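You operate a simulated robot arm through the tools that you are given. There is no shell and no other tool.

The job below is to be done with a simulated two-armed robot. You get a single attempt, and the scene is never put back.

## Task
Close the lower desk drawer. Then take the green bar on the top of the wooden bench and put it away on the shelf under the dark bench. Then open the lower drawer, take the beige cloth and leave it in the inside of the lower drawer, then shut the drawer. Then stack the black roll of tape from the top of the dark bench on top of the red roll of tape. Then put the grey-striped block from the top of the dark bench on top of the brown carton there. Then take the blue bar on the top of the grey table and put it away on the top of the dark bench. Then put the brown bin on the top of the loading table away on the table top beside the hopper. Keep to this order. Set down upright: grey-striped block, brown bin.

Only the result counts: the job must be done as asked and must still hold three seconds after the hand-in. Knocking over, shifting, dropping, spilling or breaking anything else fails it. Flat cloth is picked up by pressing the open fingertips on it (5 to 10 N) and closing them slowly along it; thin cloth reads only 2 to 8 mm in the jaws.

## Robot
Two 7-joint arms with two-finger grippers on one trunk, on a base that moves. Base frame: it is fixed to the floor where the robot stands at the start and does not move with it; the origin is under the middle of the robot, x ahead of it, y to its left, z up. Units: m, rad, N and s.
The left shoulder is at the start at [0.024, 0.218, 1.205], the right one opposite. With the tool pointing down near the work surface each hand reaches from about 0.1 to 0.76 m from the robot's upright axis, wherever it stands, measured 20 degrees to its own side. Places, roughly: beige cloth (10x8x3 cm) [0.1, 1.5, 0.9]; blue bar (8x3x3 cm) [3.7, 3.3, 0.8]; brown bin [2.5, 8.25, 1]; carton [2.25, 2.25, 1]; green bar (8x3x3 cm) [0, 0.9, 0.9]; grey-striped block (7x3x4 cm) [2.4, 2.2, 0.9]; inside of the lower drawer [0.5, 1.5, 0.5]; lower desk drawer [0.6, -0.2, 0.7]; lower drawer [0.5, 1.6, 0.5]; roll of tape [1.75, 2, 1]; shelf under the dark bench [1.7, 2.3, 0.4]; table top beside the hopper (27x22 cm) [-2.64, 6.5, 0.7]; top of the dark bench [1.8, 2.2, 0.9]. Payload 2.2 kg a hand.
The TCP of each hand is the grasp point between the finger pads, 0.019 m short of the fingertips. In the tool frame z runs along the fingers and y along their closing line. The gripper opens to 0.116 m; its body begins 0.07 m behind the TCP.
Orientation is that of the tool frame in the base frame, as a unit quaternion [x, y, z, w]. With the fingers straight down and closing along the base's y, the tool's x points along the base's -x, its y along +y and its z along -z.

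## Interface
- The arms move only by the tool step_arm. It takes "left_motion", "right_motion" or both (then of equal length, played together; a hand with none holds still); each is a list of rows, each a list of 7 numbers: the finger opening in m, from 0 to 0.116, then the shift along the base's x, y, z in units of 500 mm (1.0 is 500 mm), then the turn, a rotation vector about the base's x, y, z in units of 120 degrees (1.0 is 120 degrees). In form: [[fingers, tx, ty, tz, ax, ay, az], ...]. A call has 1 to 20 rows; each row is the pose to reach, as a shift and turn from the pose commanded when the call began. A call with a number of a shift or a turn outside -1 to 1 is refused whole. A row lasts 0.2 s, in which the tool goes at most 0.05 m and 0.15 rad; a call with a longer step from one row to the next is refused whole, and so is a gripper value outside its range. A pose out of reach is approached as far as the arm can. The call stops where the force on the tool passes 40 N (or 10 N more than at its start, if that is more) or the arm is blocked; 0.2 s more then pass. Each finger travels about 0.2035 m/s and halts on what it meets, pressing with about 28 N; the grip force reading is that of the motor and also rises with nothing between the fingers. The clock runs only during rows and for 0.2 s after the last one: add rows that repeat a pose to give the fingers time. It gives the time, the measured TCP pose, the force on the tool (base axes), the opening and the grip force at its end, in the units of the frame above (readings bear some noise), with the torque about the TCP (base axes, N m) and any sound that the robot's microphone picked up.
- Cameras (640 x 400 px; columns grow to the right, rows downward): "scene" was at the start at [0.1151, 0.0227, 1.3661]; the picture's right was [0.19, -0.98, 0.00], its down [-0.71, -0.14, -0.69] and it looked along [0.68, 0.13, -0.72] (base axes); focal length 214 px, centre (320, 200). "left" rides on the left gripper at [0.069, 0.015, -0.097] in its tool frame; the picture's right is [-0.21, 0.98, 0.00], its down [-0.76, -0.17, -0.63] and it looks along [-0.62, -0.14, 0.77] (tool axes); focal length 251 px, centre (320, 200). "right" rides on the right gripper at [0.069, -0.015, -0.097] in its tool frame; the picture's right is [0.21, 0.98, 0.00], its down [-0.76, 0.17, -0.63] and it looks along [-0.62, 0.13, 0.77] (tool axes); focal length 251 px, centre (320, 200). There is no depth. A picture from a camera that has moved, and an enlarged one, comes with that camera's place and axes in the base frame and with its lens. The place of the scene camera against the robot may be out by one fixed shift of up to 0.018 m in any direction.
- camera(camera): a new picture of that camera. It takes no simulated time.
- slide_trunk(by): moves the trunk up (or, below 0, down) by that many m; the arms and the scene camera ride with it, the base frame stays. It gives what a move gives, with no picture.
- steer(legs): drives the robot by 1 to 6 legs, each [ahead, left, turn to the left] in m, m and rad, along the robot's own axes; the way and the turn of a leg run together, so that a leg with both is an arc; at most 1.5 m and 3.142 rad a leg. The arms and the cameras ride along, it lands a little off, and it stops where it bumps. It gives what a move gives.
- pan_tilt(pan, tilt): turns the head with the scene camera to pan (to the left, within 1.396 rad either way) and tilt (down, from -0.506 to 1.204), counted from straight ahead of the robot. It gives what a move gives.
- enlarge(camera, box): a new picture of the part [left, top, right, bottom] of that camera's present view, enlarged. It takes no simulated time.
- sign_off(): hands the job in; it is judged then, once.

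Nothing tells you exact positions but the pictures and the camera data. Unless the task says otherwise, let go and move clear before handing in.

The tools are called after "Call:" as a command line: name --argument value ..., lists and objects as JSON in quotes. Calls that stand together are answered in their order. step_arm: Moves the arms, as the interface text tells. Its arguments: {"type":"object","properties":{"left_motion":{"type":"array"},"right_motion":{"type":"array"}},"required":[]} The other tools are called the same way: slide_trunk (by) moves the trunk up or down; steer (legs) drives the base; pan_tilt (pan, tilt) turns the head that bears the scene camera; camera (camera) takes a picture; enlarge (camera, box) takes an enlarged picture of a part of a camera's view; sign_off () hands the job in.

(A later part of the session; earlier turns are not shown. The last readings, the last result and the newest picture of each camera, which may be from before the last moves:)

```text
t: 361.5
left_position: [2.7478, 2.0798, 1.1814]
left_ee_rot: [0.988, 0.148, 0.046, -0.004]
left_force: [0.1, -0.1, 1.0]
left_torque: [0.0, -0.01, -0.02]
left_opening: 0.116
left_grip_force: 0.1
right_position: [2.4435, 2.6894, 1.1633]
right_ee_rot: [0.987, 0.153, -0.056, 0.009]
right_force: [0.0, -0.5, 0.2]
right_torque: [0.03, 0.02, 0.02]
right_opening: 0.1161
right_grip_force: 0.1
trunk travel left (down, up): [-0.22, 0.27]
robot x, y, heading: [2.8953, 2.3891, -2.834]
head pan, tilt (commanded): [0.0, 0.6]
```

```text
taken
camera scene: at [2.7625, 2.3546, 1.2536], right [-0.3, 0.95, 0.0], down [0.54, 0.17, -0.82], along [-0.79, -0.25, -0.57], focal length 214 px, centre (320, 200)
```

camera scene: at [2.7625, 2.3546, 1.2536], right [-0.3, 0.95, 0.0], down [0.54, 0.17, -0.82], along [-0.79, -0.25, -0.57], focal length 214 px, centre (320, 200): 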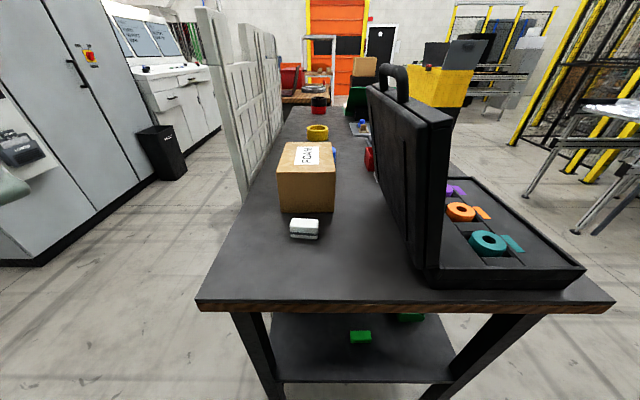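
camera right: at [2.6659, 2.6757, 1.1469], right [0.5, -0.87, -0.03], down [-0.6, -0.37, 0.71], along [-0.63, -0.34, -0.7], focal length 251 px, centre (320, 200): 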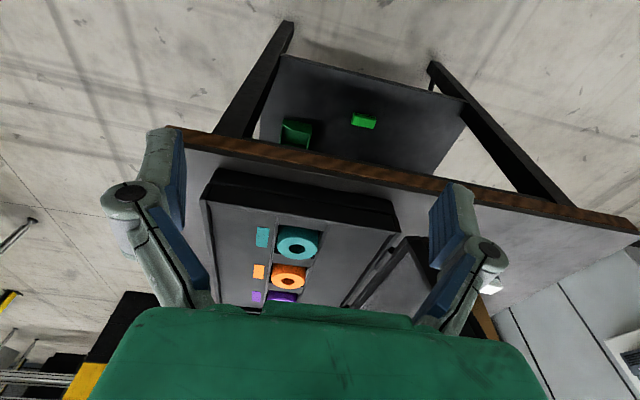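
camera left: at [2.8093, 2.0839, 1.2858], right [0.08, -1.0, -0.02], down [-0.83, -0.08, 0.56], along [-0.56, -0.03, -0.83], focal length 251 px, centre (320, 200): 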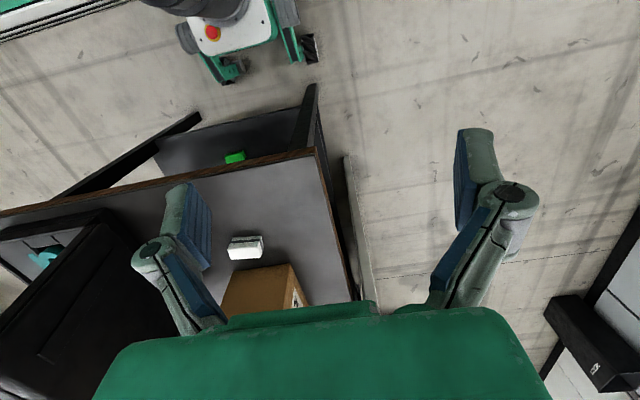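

I bring the left hand, tilted 25° and yawed to the block's long axis, to a hover back along its approach line.

Call:
step_arm --left_motion '[[0.1, -0.0594, 0.0323, -0.029, -0.0067, 0.0272, -0.005], [0.1, -0.1189, 0.0647, -0.058, -0.0133, 0.0545, -0.01], [0.1, -0.1783, 0.097, -0.087, -0.02, 0.0817, -0.0149], [0.1, -0.2378, 0.1293, -0.116, -0.0266, 0.109, -0.0199], [0.1, -0.2972, 0.1617, -0.145, -0.0333, 0.1362, -0.0249], [0.1, -0.3567, 0.194, -0.174, -0.0399, 0.1635, -0.0299], [0.1, -0.4161, 0.2263, -0.203, -0.0466, 0.1907, -0.0348], [0.1, -0.4756, 0.2587, -0.232, -0.0532, 0.218, -0.0398], [0.1, -0.535, 0.291, -0.261, -0.0599, 0.2452, -0.0448], [0.1, -0.535, 0.291, -0.261, -0.0599, 0.2452, -0.0448]]'

Call:
camera --camera "left"

Call:
camera --camera "scene"

```text
t: 363.7
left_position: [2.4847, 2.227, 1.0528]
left_ee_rot: [0.971, 0.099, -0.216, 0.022]
left_force: [0.2, -0.5, 0.4]
left_torque: [0.02, 0.0, -0.01]
left_opening: 0.0996
left_grip_force: 0.1
right_position: [2.4442, 2.6944, 1.1612]
right_ee_rot: [0.987, 0.153, -0.056, 0.012]
right_force: [-0.1, 0.0, 0.1]
right_torque: [-0.03, 0.01, -0.01]
right_opening: 0.1158
right_grip_force: 0.0
trunk travel left (down, up): [-0.22, 0.27]
robot x, y, heading: [2.8921, 2.3933, -2.841]
head pan, tilt (commanded): [0.0, 0.6]
```

```text
taken
camera left: at [2.5883, 2.2338, 1.1117], right [0.01, -1.0, 0.09], down [-0.44, 0.08, 0.89], along [-0.9, -0.05, -0.44], focal length 251 px, centre (320, 200)
```

left: 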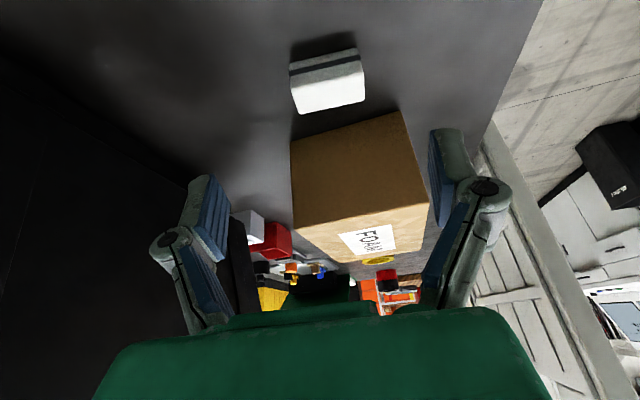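

```text
taken
camera scene: at [2.7611, 2.3581, 1.2536], right [-0.3, 0.95, 0.0], down [0.54, 0.17, -0.82], along [-0.79, -0.25, -0.57], focal length 214 px, centre (320, 200)
```

scene: 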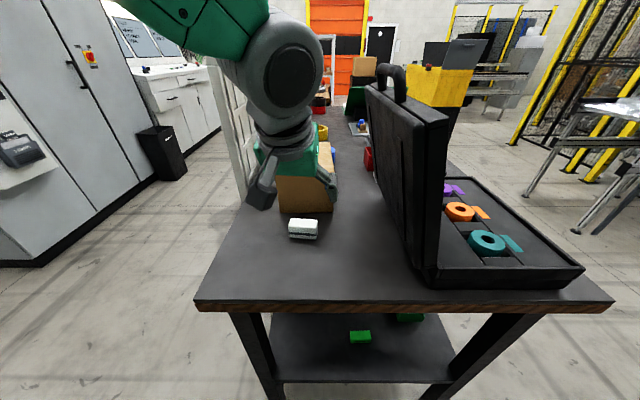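

Call:
enlarge --camera "left" --box '[250, 20, 450, 270]'

Call:
enlarge --camera "left" --box '[270, 30, 390, 130]'

```text
1.60 times, centred on (350, 145) of left
camera zoom: at [2.5883, 2.2338, 1.1117], right [0.01, -1.0, 0.09], down [-0.44, 0.08, 0.89], along [-0.9, -0.05, -0.44], focal length 402 px, centre (272, 288)
```

zoom: 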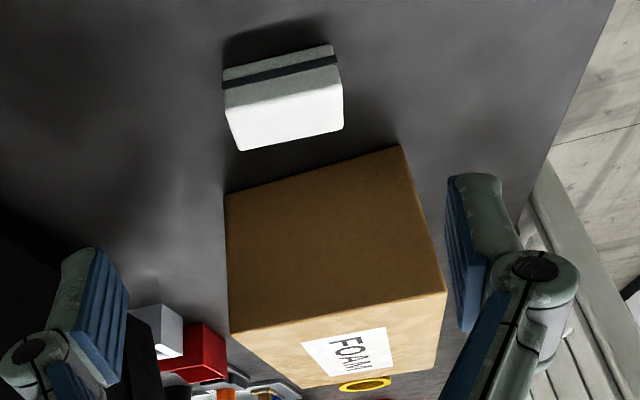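

```text
4.00 times, centred on (330, 80) of left
camera zoom: at [2.5883, 2.2338, 1.1117], right [0.01, -1.0, 0.09], down [-0.44, 0.08, 0.89], along [-0.9, -0.05, -0.44], focal length 1006 px, centre (280, 680)
```

zoom: 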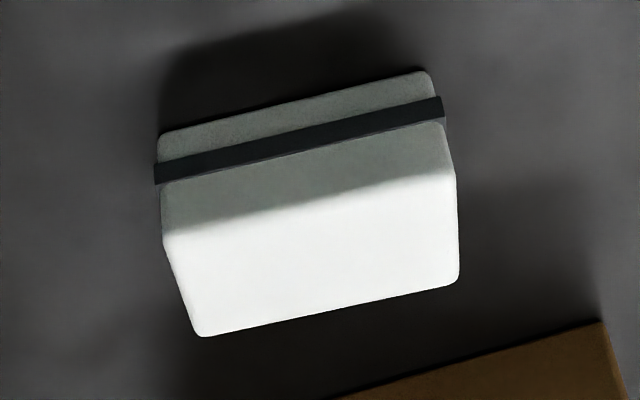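

The block is centred at (2.4216,2.2057), about 3.8 cm tall, aligned with the fingers. I descend along the tool axis onto it.

Call:
step_arm --left_motion '[[0.1, -0.0223, -0.0079, -0.0523, 0, 0, 0], [0.1, -0.0446, -0.0158, -0.1046, 0, 0, 0], [0.1, -0.067, -0.0238, -0.157, 0, 0, 0], [0.1, -0.0893, -0.0317, -0.2093, 0, 0, 0], [0.1, -0.1005, -0.0357, -0.2355, 0, 0, 0], [0.1, -0.1116, -0.0396, -0.2616, 0, 0, 0], [0.1, -0.1116, -0.0396, -0.2616, 0, 0, 0]]'

Call:
camera --camera "left"

```text
t: 365.3
left_position: [2.4192, 2.2041, 0.9429]
left_ee_rot: [0.967, 0.112, -0.23, 0.006]
left_force: [0.1, 0.2, 0.9]
left_torque: [0.01, 0.0, 0.04]
left_opening: 0.0999
left_grip_force: 0.1
right_position: [2.4454, 2.6934, 1.1627]
right_ee_rot: [0.987, 0.153, -0.056, 0.009]
right_force: [0.2, -0.5, 0.1]
right_torque: [-0.03, 0.03, 0.04]
right_opening: 0.116
right_grip_force: 0.0
trunk travel left (down, up): [-0.22, 0.27]
robot x, y, heading: [2.894, 2.3936, -2.834]
head pan, tilt (commanded): [0.0, 0.6]
```

```text
taken
camera left: at [2.5244, 2.2113, 0.9984], right [0.03, -1.0, 0.05], down [-0.41, 0.04, 0.91], along [-0.91, -0.05, -0.41], focal length 251 px, centre (320, 200)
```

left: 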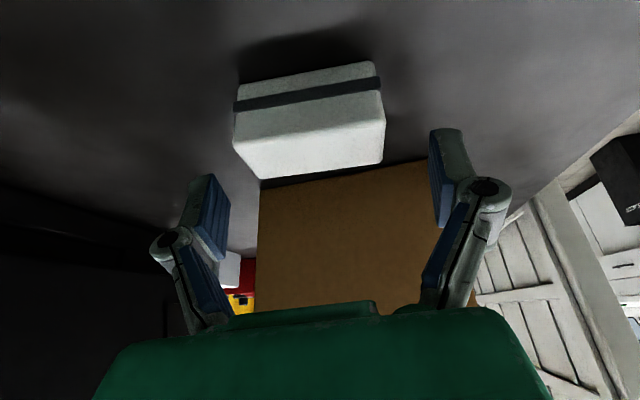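

The hand stopped 2 cm above its target with a small twist though the tool feels no force, so perhaps the left forearm or elbow touches something. I look before continuing.

Call:
camera --camera "scene"

Call:
pan_tilt --pan 0.7 --tilt 0.3

Call:
camera --camera "scene"

Call:
camera --camera "right"

```text
taken
camera scene: at [2.7608, 2.3573, 1.2535], right [-0.3, 0.95, 0.0], down [0.54, 0.17, -0.82], along [-0.79, -0.25, -0.57], focal length 214 px, centre (320, 200)
```

scene: 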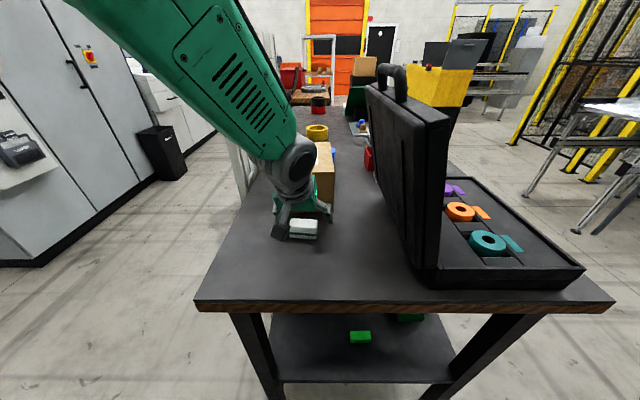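

```text
t: 366.4
left_position: [2.4188, 2.2016, 0.9388]
left_ee_rot: [0.967, 0.116, -0.226, 0.006]
left_force: [0.5, -0.4, -0.2]
left_torque: [0.03, 0.04, -0.01]
left_opening: 0.1001
left_grip_force: 0.1
right_position: [2.4434, 2.6924, 1.1625]
right_ee_rot: [0.987, 0.153, -0.057, 0.009]
right_force: [-0.5, 0.1, 0.2]
right_torque: [0.02, -0.02, 0.02]
right_opening: 0.1159
right_grip_force: 0.1
trunk travel left (down, up): [-0.22, 0.27]
robot x, y, heading: [2.8916, 2.3891, -2.833]
head pan, tilt (commanded): [0.7, 0.3]
```

```text
taken
camera scene: at [2.7946, 2.3051, 1.281], right [-0.84, 0.54, 0.0], down [0.16, 0.25, -0.95], along [-0.51, -0.81, -0.3], focal length 214 px, centre (320, 200)
```

scene: 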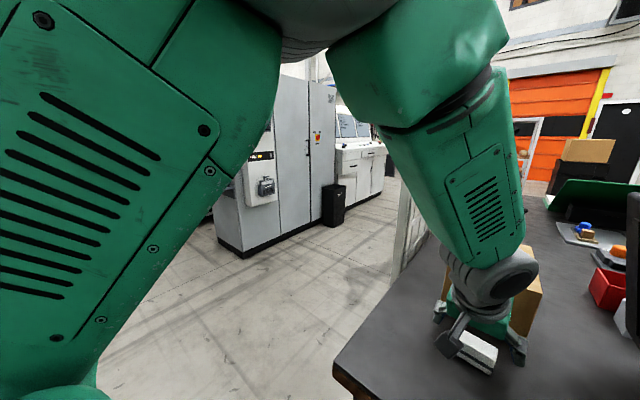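

```text
taken
camera right: at [2.5154, 2.7326, 1.2493], right [0.5, -0.87, -0.02], down [-0.6, -0.36, 0.72], along [-0.63, -0.34, -0.7], focal length 251 px, centre (320, 200)
```

right: 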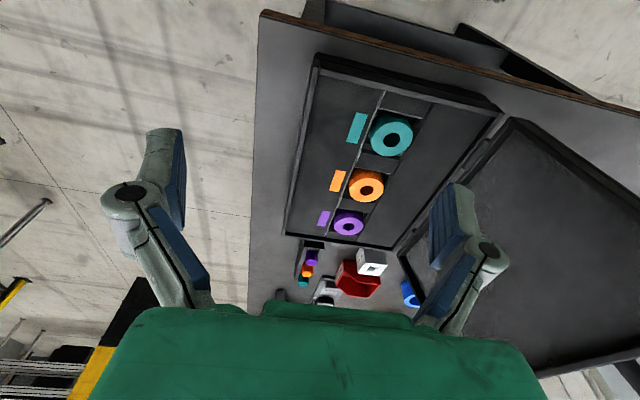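

Nothing obvious touches. I command the remaining correction again in small steps to see whether the arm follows.

Call:
step_arm --left_motion '[[0.1, 0.006, 0.004, -0.01, 0, 0, 0], [0.1, 0.012, 0.008, -0.02, 0, 0, 0], [0.1, 0.012, 0.008, -0.02, 0, 0, 0], [0.1, 0.012, 0.008, -0.02, 0, 0, 0]]'

Call:
pan_tilt --pan 0.35 --tilt 0.7

Call:
camera --camera "scene"

Call:
camera --camera "left"

```text
t: 367.4
left_position: [2.4251, 2.2039, 0.9289]
left_ee_rot: [0.967, 0.117, -0.225, 0.003]
left_force: [0.6, 0.5, -0.8]
left_torque: [-0.04, -0.02, 0.02]
left_opening: 0.1
left_grip_force: 0.0
right_position: [2.4426, 2.6927, 1.1622]
right_ee_rot: [0.987, 0.153, -0.056, 0.009]
right_force: [-0.4, 0.7, -0.9]
right_torque: [0.02, 0.01, -0.03]
right_opening: 0.1161
right_grip_force: 0.0
trunk travel left (down, up): [-0.22, 0.27]
robot x, y, heading: [2.8924, 2.3888, -2.839]
head pan, tilt (commanded): [0.7, 0.3]
```

```text
t: 368.3
left_position: [2.4256, 2.2043, 0.9251]
left_ee_rot: [0.968, 0.117, -0.223, 0.003]
left_force: [-0.3, -0.2, 0.0]
left_torque: [0.0, -0.02, 0.0]
left_opening: 0.1001
left_grip_force: 0.0
right_position: [2.4447, 2.693, 1.1627]
right_ee_rot: [0.987, 0.152, -0.056, 0.01]
right_force: [-0.3, 0.3, 0.3]
right_torque: [0.01, 0.01, 0.0]
right_opening: 0.1158
right_grip_force: 0.0
trunk travel left (down, up): [-0.22, 0.27]
robot x, y, heading: [2.8918, 2.3942, -2.837]
head pan, tilt (commanded): [0.351, 0.7]
```

```text
taken
camera scene: at [2.7793, 2.3195, 1.266], right [-0.7, 0.71, 0.0], down [0.32, 0.31, -0.89], along [-0.64, -0.63, -0.45], focal length 214 px, centre (320, 200)
```

scene: 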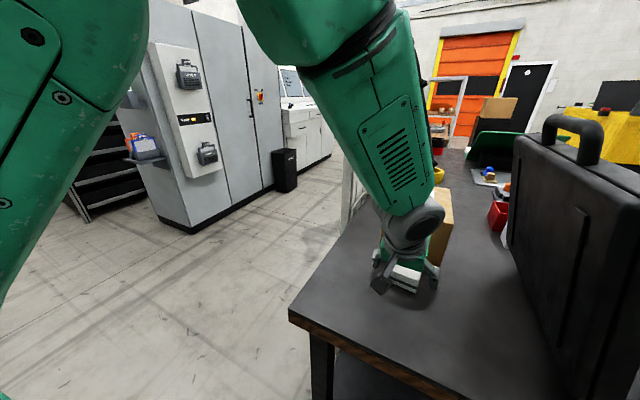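

```text
taken
camera left: at [2.5307, 2.2116, 0.9826], right [0.03, -1.0, 0.05], down [-0.43, 0.03, 0.9], along [-0.9, -0.05, -0.43], focal length 251 px, centre (320, 200)
```

left: 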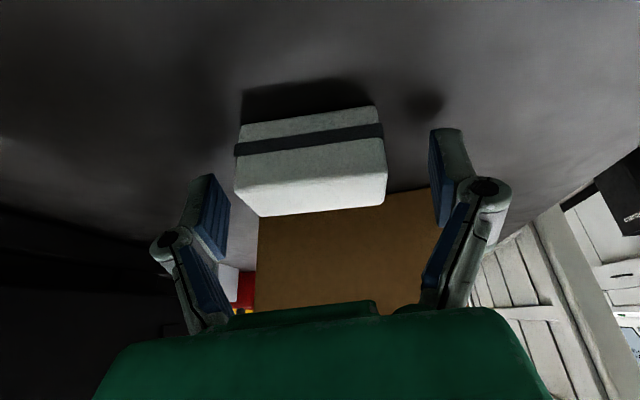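

The arm follows (just slowly), and the block sits between the fingers with about 2 cm engagement. I close on it.

Call:
step_arm --left_motion '[[0.1, 0.004, 0.004, -0.004, 0, 0, 0], [0.085, 0.004, 0.004, -0.004, 0, 0, 0], [0.07, 0.004, 0.004, -0.004, 0, 0, 0], [0.05, 0.004, 0.004, -0.004, 0, 0, 0], [0.05, 0.004, 0.004, -0.004, 0, 0, 0]]'

Call:
camera --camera "left"

```text
t: 369.5
left_position: [2.429, 2.2054, 0.9246]
left_ee_rot: [0.968, 0.118, -0.222, 0.001]
left_force: [1.0, -6.1, 15.9]
left_torque: [-0.62, -0.19, -0.03]
left_opening: 0.0606
left_grip_force: 28.4
right_position: [2.4441, 2.6915, 1.1636]
right_ee_rot: [0.987, 0.152, -0.057, 0.009]
right_force: [-0.5, -0.3, 0.6]
right_torque: [-0.02, -0.04, 0.05]
right_opening: 0.116
right_grip_force: 0.1
trunk travel left (down, up): [-0.22, 0.27]
robot x, y, heading: [2.8925, 2.3919, -2.833]
head pan, tilt (commanded): [0.351, 0.7]
```

```text
taken
camera left: at [2.5329, 2.2124, 0.9809], right [0.04, -1.0, 0.04], down [-0.43, 0.02, 0.9], along [-0.9, -0.05, -0.43], focal length 251 px, centre (320, 200)
```

left: 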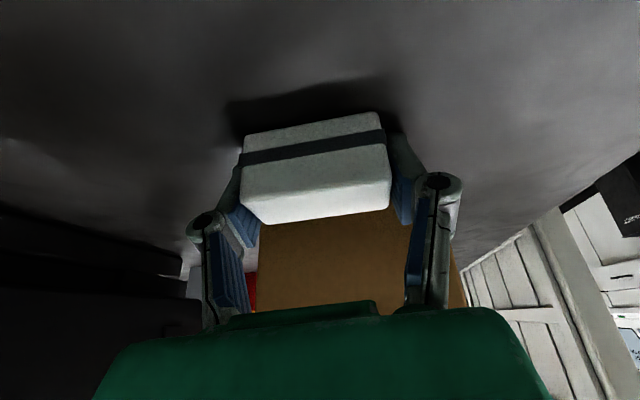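

The block is gripped. I lift it straight up 16 cm.

Call:
step_arm --left_motion '[[0.05, 0, 0, 0.02, 0, 0, 0], [0.05, 0, 0, 0.06, 0, 0, 0], [0.05, 0, 0, 0.12, 0, 0, 0], [0.05, 0, 0, 0.18, 0, 0, 0], [0.05, 0, 0, 0.24, 0, 0, 0], [0.05, 0, 0, 0.3, 0, 0, 0], [0.05, 0, 0, 0.32, 0, 0, 0], [0.05, 0, 0, 0.32, 0, 0, 0]]'

Call:
camera --camera "left"

Call:
camera --camera "scene"

```text
t: 371.3
left_position: [2.4336, 2.2144, 1.0681]
left_ee_rot: [0.972, 0.099, -0.214, 0.022]
left_force: [-0.1, -0.1, 0.6]
left_torque: [0.0, 0.0, 0.02]
left_opening: 0.0604
left_grip_force: 28.0
right_position: [2.4439, 2.6932, 1.1628]
right_ee_rot: [0.986, 0.153, -0.057, 0.01]
right_force: [0.2, -0.6, -0.2]
right_torque: [0.01, -0.02, -0.01]
right_opening: 0.116
right_grip_force: 0.1
trunk travel left (down, up): [-0.22, 0.27]
robot x, y, heading: [2.8957, 2.389, -2.838]
head pan, tilt (commanded): [0.351, 0.7]
```

```text
taken
camera left: at [2.5375, 2.2204, 1.1275], right [0.01, -1.0, 0.09], down [-0.44, 0.08, 0.89], along [-0.9, -0.05, -0.44], focal length 251 px, centre (320, 200)
```

left: 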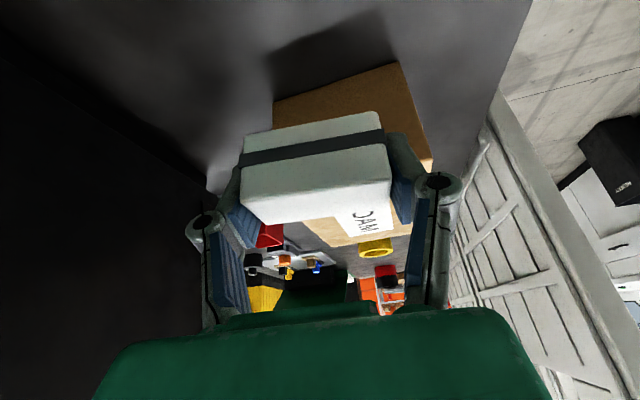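

```text
taken
camera scene: at [2.7712, 2.3295, 1.2665], right [-0.59, 0.81, 0.0], down [0.36, 0.26, -0.9], along [-0.72, -0.53, -0.44], focal length 214 px, centre (320, 200)
```

scene: 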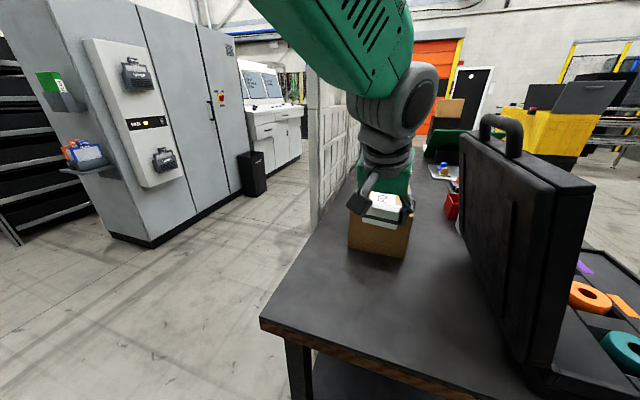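

The block is up. The carton's top reads z≈1.011 with its near face at u≈2.90. I raise 2 cm more, carry it over the carton's middle and check.

Call:
step_arm --left_motion '[[0.05, 0, 0, 0.04, 0, 0, 0], [0.05, -0.066, -0.0244, 0.04, 0, 0, 0], [0.05, -0.133, -0.0487, 0.04, 0, 0, 0], [0.05, -0.199, -0.0731, 0.04, 0, 0, 0], [0.05, -0.266, -0.0974, 0.04, 0, 0, 0], [0.05, -0.332, -0.1218, 0.04, 0, 0, 0], [0.05, -0.332, -0.1218, 0.04, 0, 0, 0], [0.05, -0.332, -0.1218, 0.04, 0, 0, 0]]'

Call:
camera --camera "left"

Call:
camera --camera "scene"

```text
t: 373.1
left_position: [2.2672, 2.153, 1.0863]
left_ee_rot: [0.971, 0.099, -0.214, 0.023]
left_force: [-0.6, 0.2, -1.2]
left_torque: [-0.03, -0.03, -0.01]
left_opening: 0.0608
left_grip_force: 28.3
right_position: [2.4429, 2.693, 1.1625]
right_ee_rot: [0.987, 0.152, -0.056, 0.011]
right_force: [-0.4, 0.0, -0.2]
right_torque: [0.01, 0.0, 0.01]
right_opening: 0.1159
right_grip_force: 0.1
trunk travel left (down, up): [-0.22, 0.27]
robot x, y, heading: [2.8934, 2.3859, -2.838]
head pan, tilt (commanded): [0.351, 0.7]
```

```text
taken
camera left: at [2.371, 2.1598, 1.1454], right [0.01, -1.0, 0.09], down [-0.44, 0.08, 0.89], along [-0.9, -0.05, -0.44], focal length 251 px, centre (320, 200)
```

left: 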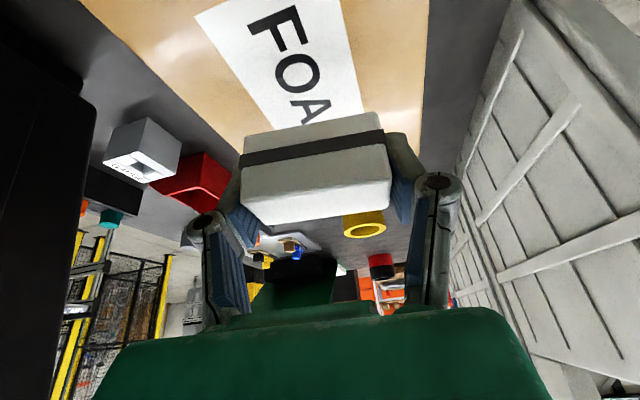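

```text
taken
camera scene: at [2.7763, 2.3315, 1.2447], right [-0.61, 0.79, 0.0], down [0.51, 0.39, -0.76], along [-0.6, -0.47, -0.65], focal length 214 px, centre (320, 200)
```

scene: 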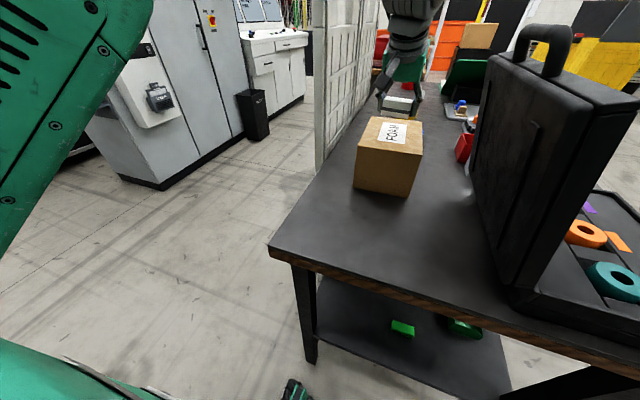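

The block is over the middle of the carton. I lower it gently until it rests.

Call:
step_arm --left_motion '[[0.05, 0, 0, -0.03, 0, 0, 0], [0.05, 0, 0, -0.05, 0, 0, 0], [0.05, 0, 0, -0.06, 0, 0, 0], [0.05, 0, 0, -0.068, 0, 0, 0], [0.05, 0, 0, -0.076, 0, 0, 0], [0.05, 0, 0, -0.084, 0, 0, 0], [0.05, 0, 0, -0.092, 0, 0, 0]]'

Call:
camera --camera "left"

Call:
enlarge --camera "scene" --box '[330, 60, 450, 200]'

```text
t: 374.7
left_position: [2.2678, 2.1508, 1.0433]
left_ee_rot: [0.971, 0.102, -0.215, 0.019]
left_force: [1.7, 0.5, -0.5]
left_torque: [0.0, 0.03, 0.02]
left_opening: 0.0605
left_grip_force: 27.5
right_position: [2.4439, 2.6938, 1.1632]
right_ee_rot: [0.987, 0.153, -0.056, 0.01]
right_force: [-0.3, 0.0, -0.2]
right_torque: [0.01, -0.01, 0.02]
right_opening: 0.1158
right_grip_force: 0.0
trunk travel left (down, up): [-0.22, 0.27]
robot x, y, heading: [2.8922, 2.3901, -2.836]
head pan, tilt (commanded): [0.351, 0.7]
```

```text
taken
camera left: at [2.3713, 2.157, 1.1035], right [0.01, -1.0, 0.09], down [-0.44, 0.07, 0.89], along [-0.9, -0.05, -0.44], focal length 251 px, centre (320, 200)
```

left: 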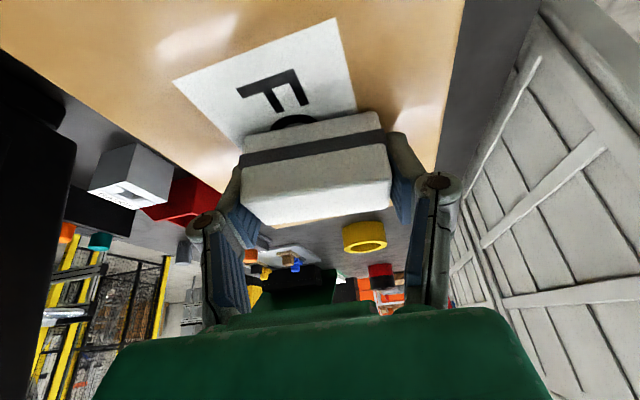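

```text
2.86 times, centred on (390, 130) of scene
camera zoom: at [2.7766, 2.3315, 1.2448], right [-0.61, 0.79, 0.0], down [0.51, 0.39, -0.76], along [-0.6, -0.47, -0.65], focal length 613 px, centre (120, 400)
```

zoom: 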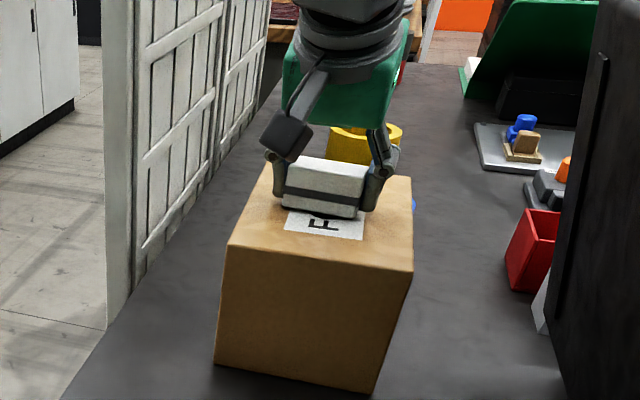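

Not touching yet; I continue down in small steps.

Call:
step_arm --left_motion '[[0.05, 0, 0, -0.008, 0, 0, 0], [0.05, 0, 0, -0.014, 0, 0, 0], [0.05, 0, 0, -0.02, 0, 0, 0], [0.05, 0, 0, -0.026, 0, 0, 0], [0.05, 0, 0, -0.032, 0, 0, 0]]'

Call:
camera --camera "left"

```text
t: 375.9
left_position: [2.2689, 2.1497, 1.0425]
left_ee_rot: [0.968, 0.104, -0.226, 0.021]
left_force: [-4.2, 5.2, 38.9]
left_torque: [-0.67, -0.46, -0.05]
left_opening: 0.0609
left_grip_force: 27.9
right_position: [2.4459, 2.6953, 1.1631]
right_ee_rot: [0.986, 0.153, -0.058, 0.013]
right_force: [0.4, -0.3, -0.6]
right_torque: [0.0, 0.03, 0.07]
right_opening: 0.1161
right_grip_force: 0.1
trunk travel left (down, up): [-0.22, 0.27]
robot x, y, heading: [2.8918, 2.3895, -2.839]
head pan, tilt (commanded): [0.351, 0.7]
```

```text
taken
camera left: at [2.3731, 2.1568, 1.0985], right [0.02, -1.0, 0.09], down [-0.42, 0.07, 0.9], along [-0.91, -0.05, -0.42], focal length 251 px, centre (320, 200)
```

left: 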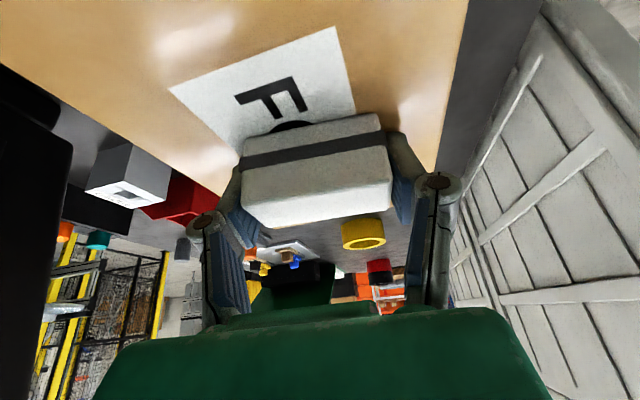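

It now rests on the carton. I ease the pressure, open, and retreat along the tool axis.

Call:
step_arm --left_motion '[[0.05, 0, 0, 0.01, 0, 0, 0], [0.065, 0, 0, 0.016, 0, 0, 0], [0.08, 0, 0, 0.018, 0, 0, 0], [0.1, 0, 0, 0.02, 0, 0, 0], [0.1, 0, 0, 0.02, 0, 0, 0]]'

Call:
camera --camera "left"

Call:
step_arm --left_motion '[[0.1, 0.01, 0.003, 0.03, 0, 0, 0], [0.1, 0.03, 0.009, 0.08, 0, 0, 0], [0.1, 0.06, 0.018, 0.14, 0, 0, 0], [0.1, 0.1, 0.03, 0.2, 0, 0, 0], [0.1, 0.16, 0.04, 0.26, 0, 0, 0], [0.1, 0.23, 0.05, 0.3, 0, 0, 0], [0.1, 0.31, 0.05, 0.32, 0, 0, 0], [0.1, 0.39, 0.04, 0.32, 0, 0, 0]]'

Call:
camera --camera "left"

Call:
camera --camera "scene"

```text
t: 377.1
left_position: [2.2673, 2.1464, 1.0369]
left_ee_rot: [0.971, 0.107, -0.214, 0.018]
left_force: [-0.2, 0.2, 0.2]
left_torque: [0.0, -0.03, 0.02]
left_opening: 0.101
left_grip_force: 0.1
right_position: [2.4458, 2.6946, 1.1617]
right_ee_rot: [0.987, 0.153, -0.055, 0.011]
right_force: [0.4, 0.2, 0.3]
right_torque: [-0.02, -0.01, -0.02]
right_opening: 0.1159
right_grip_force: 0.0
trunk travel left (down, up): [-0.22, 0.27]
robot x, y, heading: [2.8906, 2.3921, -2.835]
head pan, tilt (commanded): [0.351, 0.7]
```

```text
taken
camera left: at [2.3708, 2.1533, 1.0966], right [0.02, -1.0, 0.08], down [-0.45, 0.06, 0.89], along [-0.89, -0.05, -0.44], focal length 251 px, centre (320, 200)
```

left: 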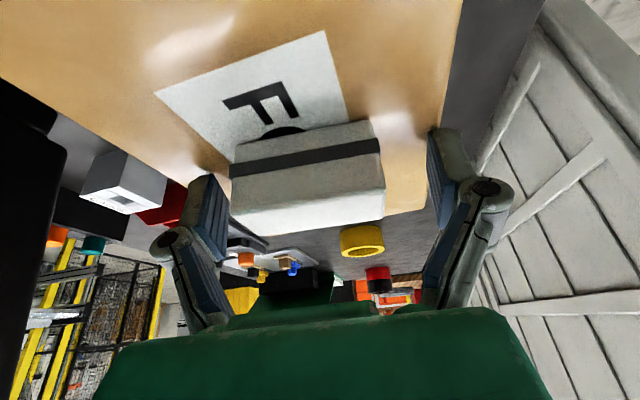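

```text
t: 378.9
left_position: [2.4662, 2.1719, 1.1974]
left_ee_rot: [0.971, 0.099, -0.215, 0.022]
left_force: [-0.3, -0.6, 0.2]
left_torque: [-0.01, 0.03, -0.01]
left_opening: 0.1004
left_grip_force: 0.1
right_position: [2.4454, 2.6883, 1.1634]
right_ee_rot: [0.987, 0.153, -0.057, 0.009]
right_force: [0.7, -1.6, 0.1]
right_torque: [0.01, 0.02, 0.02]
right_opening: 0.1157
right_grip_force: 0.0
trunk travel left (down, up): [-0.22, 0.27]
robot x, y, heading: [2.8928, 2.3919, -2.835]
head pan, tilt (commanded): [0.351, 0.7]
```

```text
taken
camera left: at [2.5698, 2.1791, 1.2562], right [0.01, -1.0, 0.09], down [-0.44, 0.08, 0.89], along [-0.9, -0.05, -0.44], focal length 251 px, centre (320, 200)
```

left: 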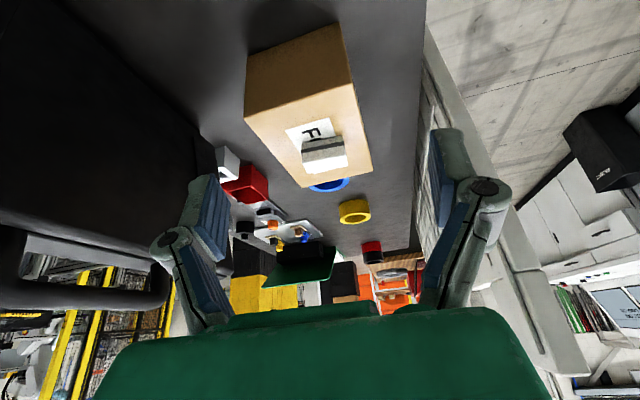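

```text
taken
camera scene: at [2.7795, 2.3279, 1.2449], right [-0.61, 0.79, 0.0], down [0.51, 0.39, -0.76], along [-0.61, -0.47, -0.65], focal length 214 px, centre (320, 200)
```

scene: 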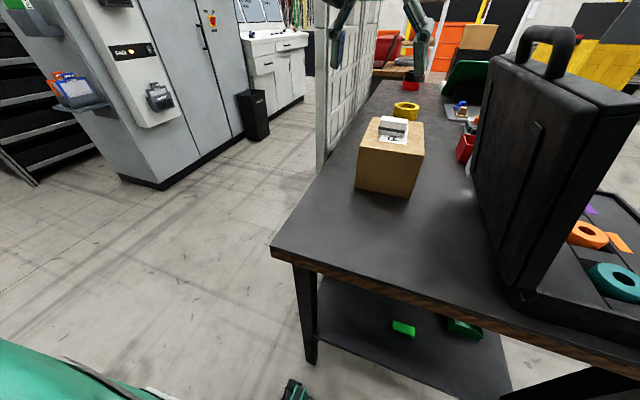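

The block stands on the carton. I zoom in to verify both it and the tape stack.

Call:
enlarge --camera "left" --box '[230, 20, 410, 280]'

Call:
enlarge --camera "scene" --box '[340, 60, 460, 200]'

```text
1.54 times, centred on (320, 150) of left
camera zoom: at [2.5698, 2.1791, 1.2562], right [0.01, -1.0, 0.09], down [-0.44, 0.08, 0.89], along [-0.9, -0.05, -0.44], focal length 387 px, centre (320, 277)
```

zoom: 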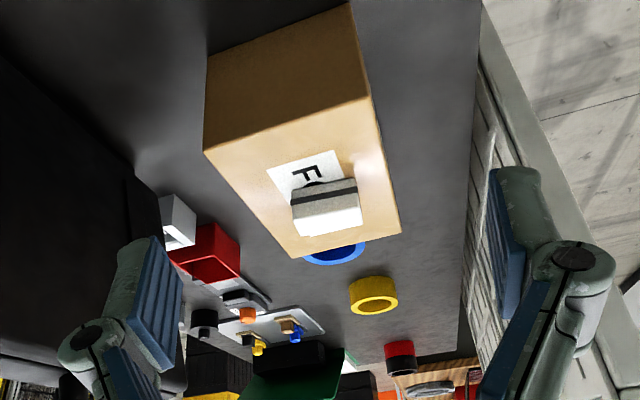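

```text
2.86 times, centred on (400, 130) of scene
camera zoom: at [2.7795, 2.3279, 1.2449], right [-0.61, 0.79, 0.0], down [0.51, 0.39, -0.76], along [-0.61, -0.47, -0.65], focal length 613 px, centre (91, 400)
```

zoom: 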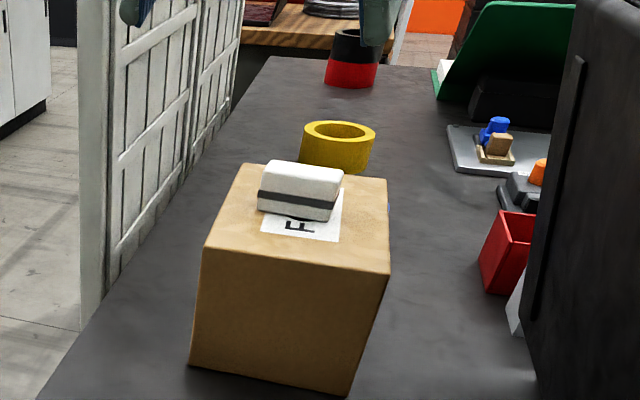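

Both the block and the tape stack are fine. Next the blue bar on the grey table behind me: I fold the left arm, back away from the bench, lower the trunk and turn around.

Call:
step_arm --left_motion '[[0.1, 0.0643, -0.0393, -0.005, 0.0086, -0.035, 0.0064], [0.116, 0.1286, -0.0786, -0.01, 0.0171, -0.0701, 0.0128], [0.116, 0.1929, -0.1179, -0.015, 0.0257, -0.1051, 0.0192], [0.116, 0.2571, -0.1571, -0.02, 0.0342, -0.1401, 0.0256], [0.116, 0.3214, -0.1964, -0.025, 0.0428, -0.1751, 0.032], [0.116, 0.3857, -0.2357, -0.03, 0.0513, -0.2102, 0.0384], [0.116, 0.45, -0.275, -0.04, 0.0599, -0.2452, 0.0448]]'

Call:
steer --legs '[[-0.4, 0, 0]]'

Call:
slide_trunk --by -0.22

Call:
steer --legs '[[0, 0, 1.05], [0, 0, 1.05], [0, 0, 1.05]]'

Call:
pan_tilt --pan 0.2 --tilt 0.5

Call:
camera --camera "scene"

```text
t: 380.5
left_position: [2.6913, 2.0308, 1.1759]
left_ee_rot: [0.988, 0.149, 0.046, -0.005]
left_force: [0.9, 0.0, -0.7]
left_torque: [0.03, 0.03, 0.01]
left_opening: 0.1163
left_grip_force: 0.0
right_position: [2.4458, 2.6899, 1.1653]
right_ee_rot: [0.987, 0.153, -0.057, 0.007]
right_force: [-0.1, 0.3, 0.4]
right_torque: [0.01, 0.0, -0.03]
right_opening: 0.1159
right_grip_force: 0.1
trunk travel left (down, up): [-0.22, 0.27]
robot x, y, heading: [2.894, 2.3907, -2.835]
head pan, tilt (commanded): [0.351, 0.7]
```

```text
t: 383.0
left_position: [3.079, 2.1559, 1.1766]
left_ee_rot: [0.988, 0.146, 0.046, -0.004]
left_force: [0.4, -0.3, 0.1]
left_torque: [0.03, 0.01, 0.0]
left_opening: 0.1159
left_grip_force: 0.1
right_position: [2.8362, 2.8148, 1.1636]
right_ee_rot: [0.987, 0.15, -0.057, 0.009]
right_force: [0.2, -0.8, -1.3]
right_torque: [-0.01, 0.02, 0.02]
right_opening: 0.1161
right_grip_force: 0.1
trunk travel left (down, up): [-0.22, 0.27]
robot x, y, heading: [3.2833, 2.5154, -2.839]
head pan, tilt (commanded): [0.351, 0.7]
```

```text
t: 385.3
left_position: [3.0802, 2.1566, 0.9565]
left_ee_rot: [0.988, 0.146, 0.046, -0.004]
left_force: [0.6, 0.0, 0.8]
left_torque: [0.0, -0.03, -0.02]
left_opening: 0.1159
left_grip_force: 0.1
right_position: [2.8386, 2.8162, 0.9437]
right_ee_rot: [0.987, 0.151, -0.057, 0.01]
right_force: [-0.1, -0.2, 0.1]
right_torque: [-0.02, 0.01, -0.04]
right_opening: 0.1158
right_grip_force: 0.2
trunk travel left (down, up): [0.0, 0.49]
robot x, y, heading: [3.2833, 2.5116, -2.848]
head pan, tilt (commanded): [0.351, 0.7]
```

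```text
t: 393.7
left_position: [3.4858, 2.8678, 0.9566]
left_ee_rot: [-0.143, 0.989, -0.004, -0.045]
left_force: [-0.1, 0.1, 0.1]
left_torque: [-0.02, 0.0, -0.03]
left_opening: 0.1157
left_grip_force: 0.0
right_position: [3.7255, 2.2065, 0.9443]
right_ee_rot: [-0.148, 0.987, 0.01, 0.057]
right_force: [-0.1, -0.4, -0.5]
right_torque: [0.01, -0.02, -0.02]
right_opening: 0.1159
right_grip_force: 0.0
trunk travel left (down, up): [0.0, 0.49]
robot x, y, heading: [3.2852, 2.5143, 0.293]
head pan, tilt (commanded): [0.351, 0.7]
```

```text
t: 394.4
left_position: [3.4858, 2.8665, 0.9574]
left_ee_rot: [-0.143, 0.989, -0.003, -0.044]
left_force: [0.1, -0.6, 0.1]
left_torque: [0.02, -0.02, 0.02]
left_opening: 0.1159
left_grip_force: 0.2
right_position: [3.7244, 2.2048, 0.9445]
right_ee_rot: [-0.147, 0.987, 0.009, 0.058]
right_force: [0.2, -0.3, -0.1]
right_torque: [0.0, -0.02, 0.02]
right_opening: 0.1161
right_grip_force: 0.1
trunk travel left (down, up): [0.0, 0.49]
robot x, y, heading: [3.2825, 2.5139, 0.298]
head pan, tilt (commanded): [0.201, 0.499]
```

```text
taken
camera scene: at [3.3937, 2.573, 1.0425], right [0.48, -0.88, 0.0], down [-0.42, -0.23, -0.88], along [0.77, 0.42, -0.48], focal length 214 px, centre (320, 200)
```

scene: 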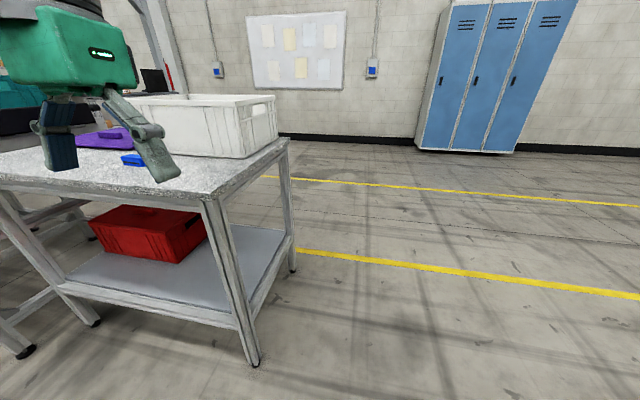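

The grey table is ahead-left, with the blue bar beside the white crate. I sidestep left to stand in front of the table's left side and look again.

Call:
steer --legs '[[-0.1, 0, 0], [0, 0.72, 0.02]]'

Call:
pan_tilt --pan 0.0 --tilt 0.6

Call:
camera --camera "scene"

Call:
camera --camera "left"

Call:
camera --camera "right"

```text
t: 399.0
left_position: [3.1621, 3.5086, 0.9579]
left_ee_rot: [-0.157, 0.987, -0.004, -0.045]
left_force: [-0.3, -0.2, -0.9]
left_torque: [-0.04, 0.0, 0.0]
left_opening: 0.1162
left_grip_force: 0.0
right_position: [3.4196, 2.8542, 0.945]
right_ee_rot: [-0.159, 0.986, 0.011, 0.058]
right_force: [0.0, 0.0, 0.6]
right_torque: [-0.02, -0.02, -0.03]
right_opening: 0.116
right_grip_force: 0.1
trunk travel left (down, up): [0.0, 0.49]
robot x, y, heading: [2.9682, 3.1493, 0.327]
head pan, tilt (commanded): [0.201, 0.499]
```

```text
t: 399.8
left_position: [3.1617, 3.5075, 0.9576]
left_ee_rot: [-0.157, 0.987, -0.005, -0.044]
left_force: [-0.5, 0.2, 0.4]
left_torque: [-0.04, 0.0, 0.03]
left_opening: 0.1159
left_grip_force: 0.0
right_position: [3.4175, 2.8545, 0.944]
right_ee_rot: [-0.159, 0.985, 0.011, 0.058]
right_force: [0.0, 1.1, 0.2]
right_torque: [0.01, 0.0, -0.02]
right_opening: 0.1159
right_grip_force: 0.1
trunk travel left (down, up): [0.0, 0.49]
robot x, y, heading: [2.9711, 3.1462, 0.318]
head pan, tilt (commanded): [0.0, 0.6]
```

```text
taken
camera scene: at [3.0838, 3.1959, 1.0336], right [0.32, -0.95, 0.0], down [-0.54, -0.18, -0.82], along [0.78, 0.26, -0.57], focal length 214 px, centre (320, 200)
```

scene: 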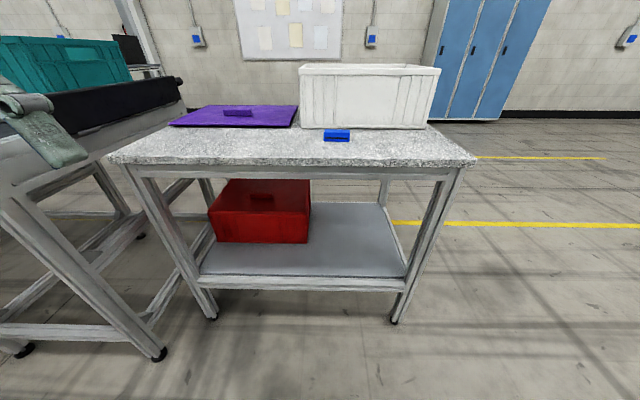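

```text
taken
camera left: at [3.0992, 3.5045, 1.0603], right [-0.1, 0.99, -0.01], down [0.82, 0.09, 0.56], along [0.56, 0.04, -0.83], focal length 251 px, centre (320, 200)
```

left: 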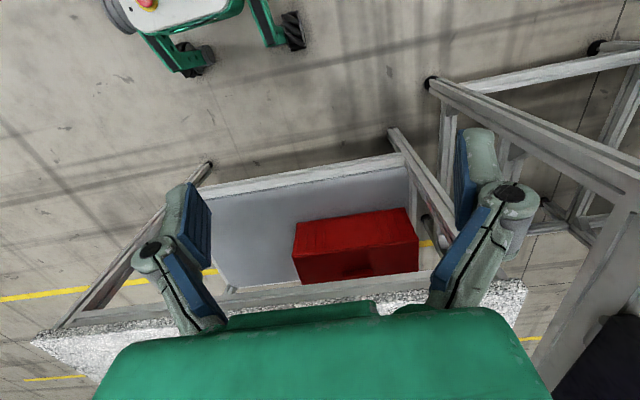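

```text
taken
camera right: at [3.3477, 2.8146, 1.0306], right [-0.51, 0.86, -0.02], down [0.59, 0.37, 0.72], along [0.62, 0.35, -0.7], focal length 251 px, centre (320, 200)
```

right: 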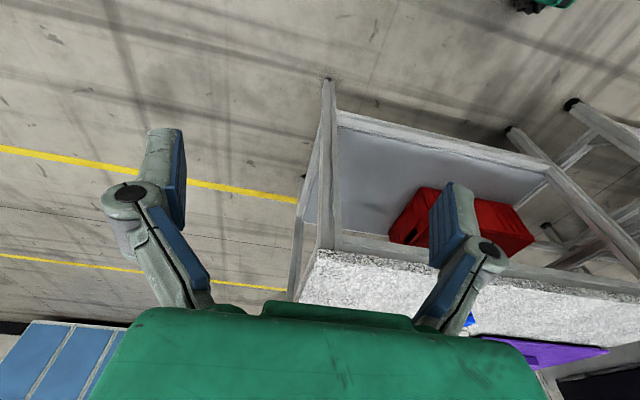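

The blue bar lies near the table's left edge in front of the white crate. I zoom in on it.

Call:
enlarge --camera "scene" --box '[280, 100, 400, 175]'

Call:
steer --legs '[[0.2, 0, 0]]'

Call:
slide_trunk --by 0.1

Call:
steer --legs '[[0, 0, 0]]'

Call:
steer --legs '[[0, 0, 0]]'

Call:
camera --camera "right"

Call:
enlarge --camera "scene" --box '[270, 80, 430, 200]'

```text
5.33 times, centred on (340, 138) of scene
camera zoom: at [3.0838, 3.1959, 1.0336], right [0.32, -0.95, 0.0], down [-0.54, -0.18, -0.82], along [0.78, 0.26, -0.57], focal length 1144 px, centre (213, 533)
```

zoom: 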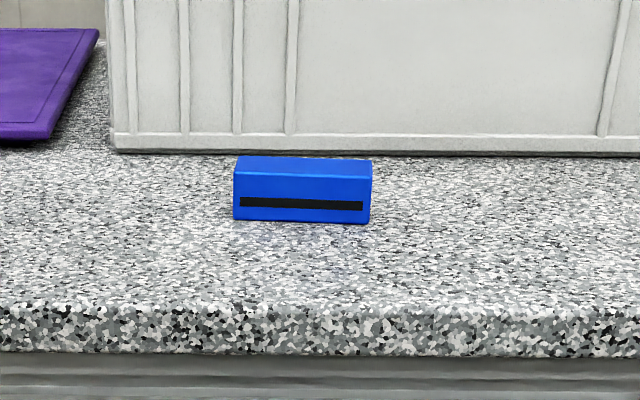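

```text
t: 401.3
left_position: [3.3513, 3.571, 0.9576]
left_ee_rot: [-0.156, 0.987, -0.004, -0.045]
left_force: [0.5, 0.2, -0.3]
left_torque: [0.0, 0.04, 0.03]
left_opening: 0.1162
left_grip_force: 0.0
right_position: [3.6077, 2.9163, 0.9431]
right_ee_rot: [-0.16, 0.985, 0.011, 0.058]
right_force: [0.5, 0.0, -0.7]
right_torque: [-0.03, 0.03, -0.01]
right_opening: 0.1159
right_grip_force: 0.1
trunk travel left (down, up): [0.0, 0.49]
robot x, y, heading: [3.157, 3.213, 0.322]
head pan, tilt (commanded): [0.0, 0.6]
```

```text
t: 402.7
left_position: [3.3497, 3.5703, 1.0582]
left_ee_rot: [-0.156, 0.987, -0.004, -0.043]
left_force: [-0.2, -0.1, 0.1]
left_torque: [0.03, 0.01, 0.02]
left_opening: 0.1163
left_grip_force: 0.1
right_position: [3.6036, 2.9162, 1.045]
right_ee_rot: [-0.16, 0.985, 0.012, 0.058]
right_force: [-0.2, 1.2, 0.1]
right_torque: [0.0, 0.0, 0.0]
right_opening: 0.1162
right_grip_force: 0.0
trunk travel left (down, up): [-0.1, 0.39]
robot x, y, heading: [3.1538, 3.2139, 0.315]
head pan, tilt (commanded): [0.0, 0.6]
```

```text
t: 403.4
left_position: [3.3479, 3.5714, 1.0582]
left_ee_rot: [-0.156, 0.987, -0.004, -0.043]
left_force: [-0.7, 0.1, 0.4]
left_torque: [0.02, -0.01, 0.0]
left_opening: 0.116
left_grip_force: 0.0
right_position: [3.6044, 2.9158, 1.0444]
right_ee_rot: [-0.16, 0.985, 0.011, 0.058]
right_force: [0.6, -0.1, 0.6]
right_torque: [-0.01, -0.02, 0.02]
right_opening: 0.116
right_grip_force: 0.0
trunk travel left (down, up): [-0.1, 0.39]
robot x, y, heading: [3.1588, 3.2141, 0.325]
head pan, tilt (commanded): [0.0, 0.6]
```

```text
t: 404.1
left_position: [3.348, 3.5705, 1.0583]
left_ee_rot: [-0.157, 0.987, -0.005, -0.043]
left_force: [-0.3, 1.1, -0.1]
left_torque: [0.0, -0.01, 0.02]
left_opening: 0.1159
left_grip_force: 0.1
right_position: [3.6034, 2.916, 1.0449]
right_ee_rot: [-0.16, 0.985, 0.013, 0.059]
right_force: [0.4, 0.2, 0.6]
right_torque: [0.03, 0.0, -0.02]
right_opening: 0.1161
right_grip_force: 0.0
trunk travel left (down, up): [-0.1, 0.39]
robot x, y, heading: [3.1562, 3.2115, 0.319]
head pan, tilt (commanded): [0.0, 0.6]
```

```text
taken
camera right: at [3.5327, 2.8763, 1.1313], right [-0.51, 0.86, -0.02], down [0.59, 0.37, 0.72], along [0.63, 0.36, -0.69], focal length 251 px, centre (320, 200)
```

right: 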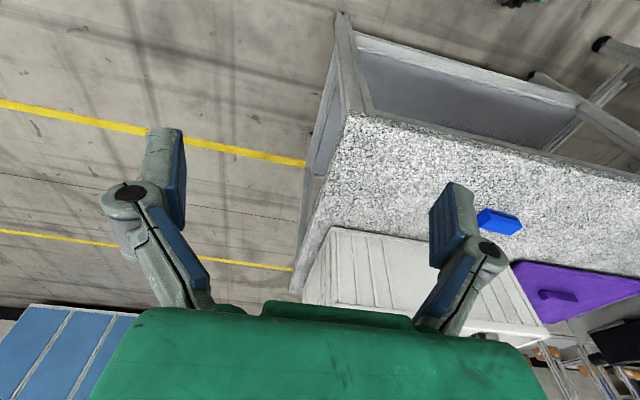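

```text
3.33 times, centred on (350, 140) of scene
camera zoom: at [3.2717, 3.2587, 1.1336], right [0.32, -0.95, 0.0], down [-0.54, -0.18, -0.82], along [0.78, 0.26, -0.57], focal length 715 px, centre (220, 400)
```

zoom: 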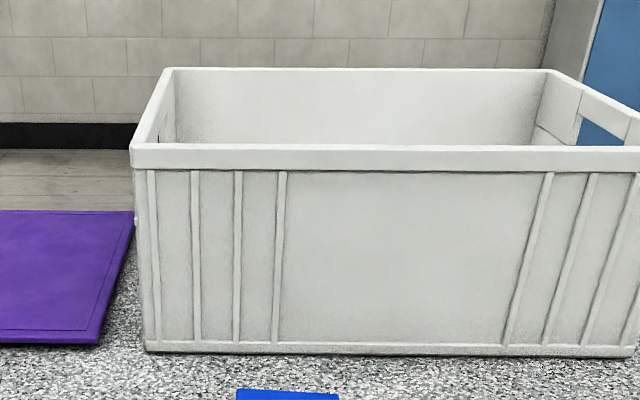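

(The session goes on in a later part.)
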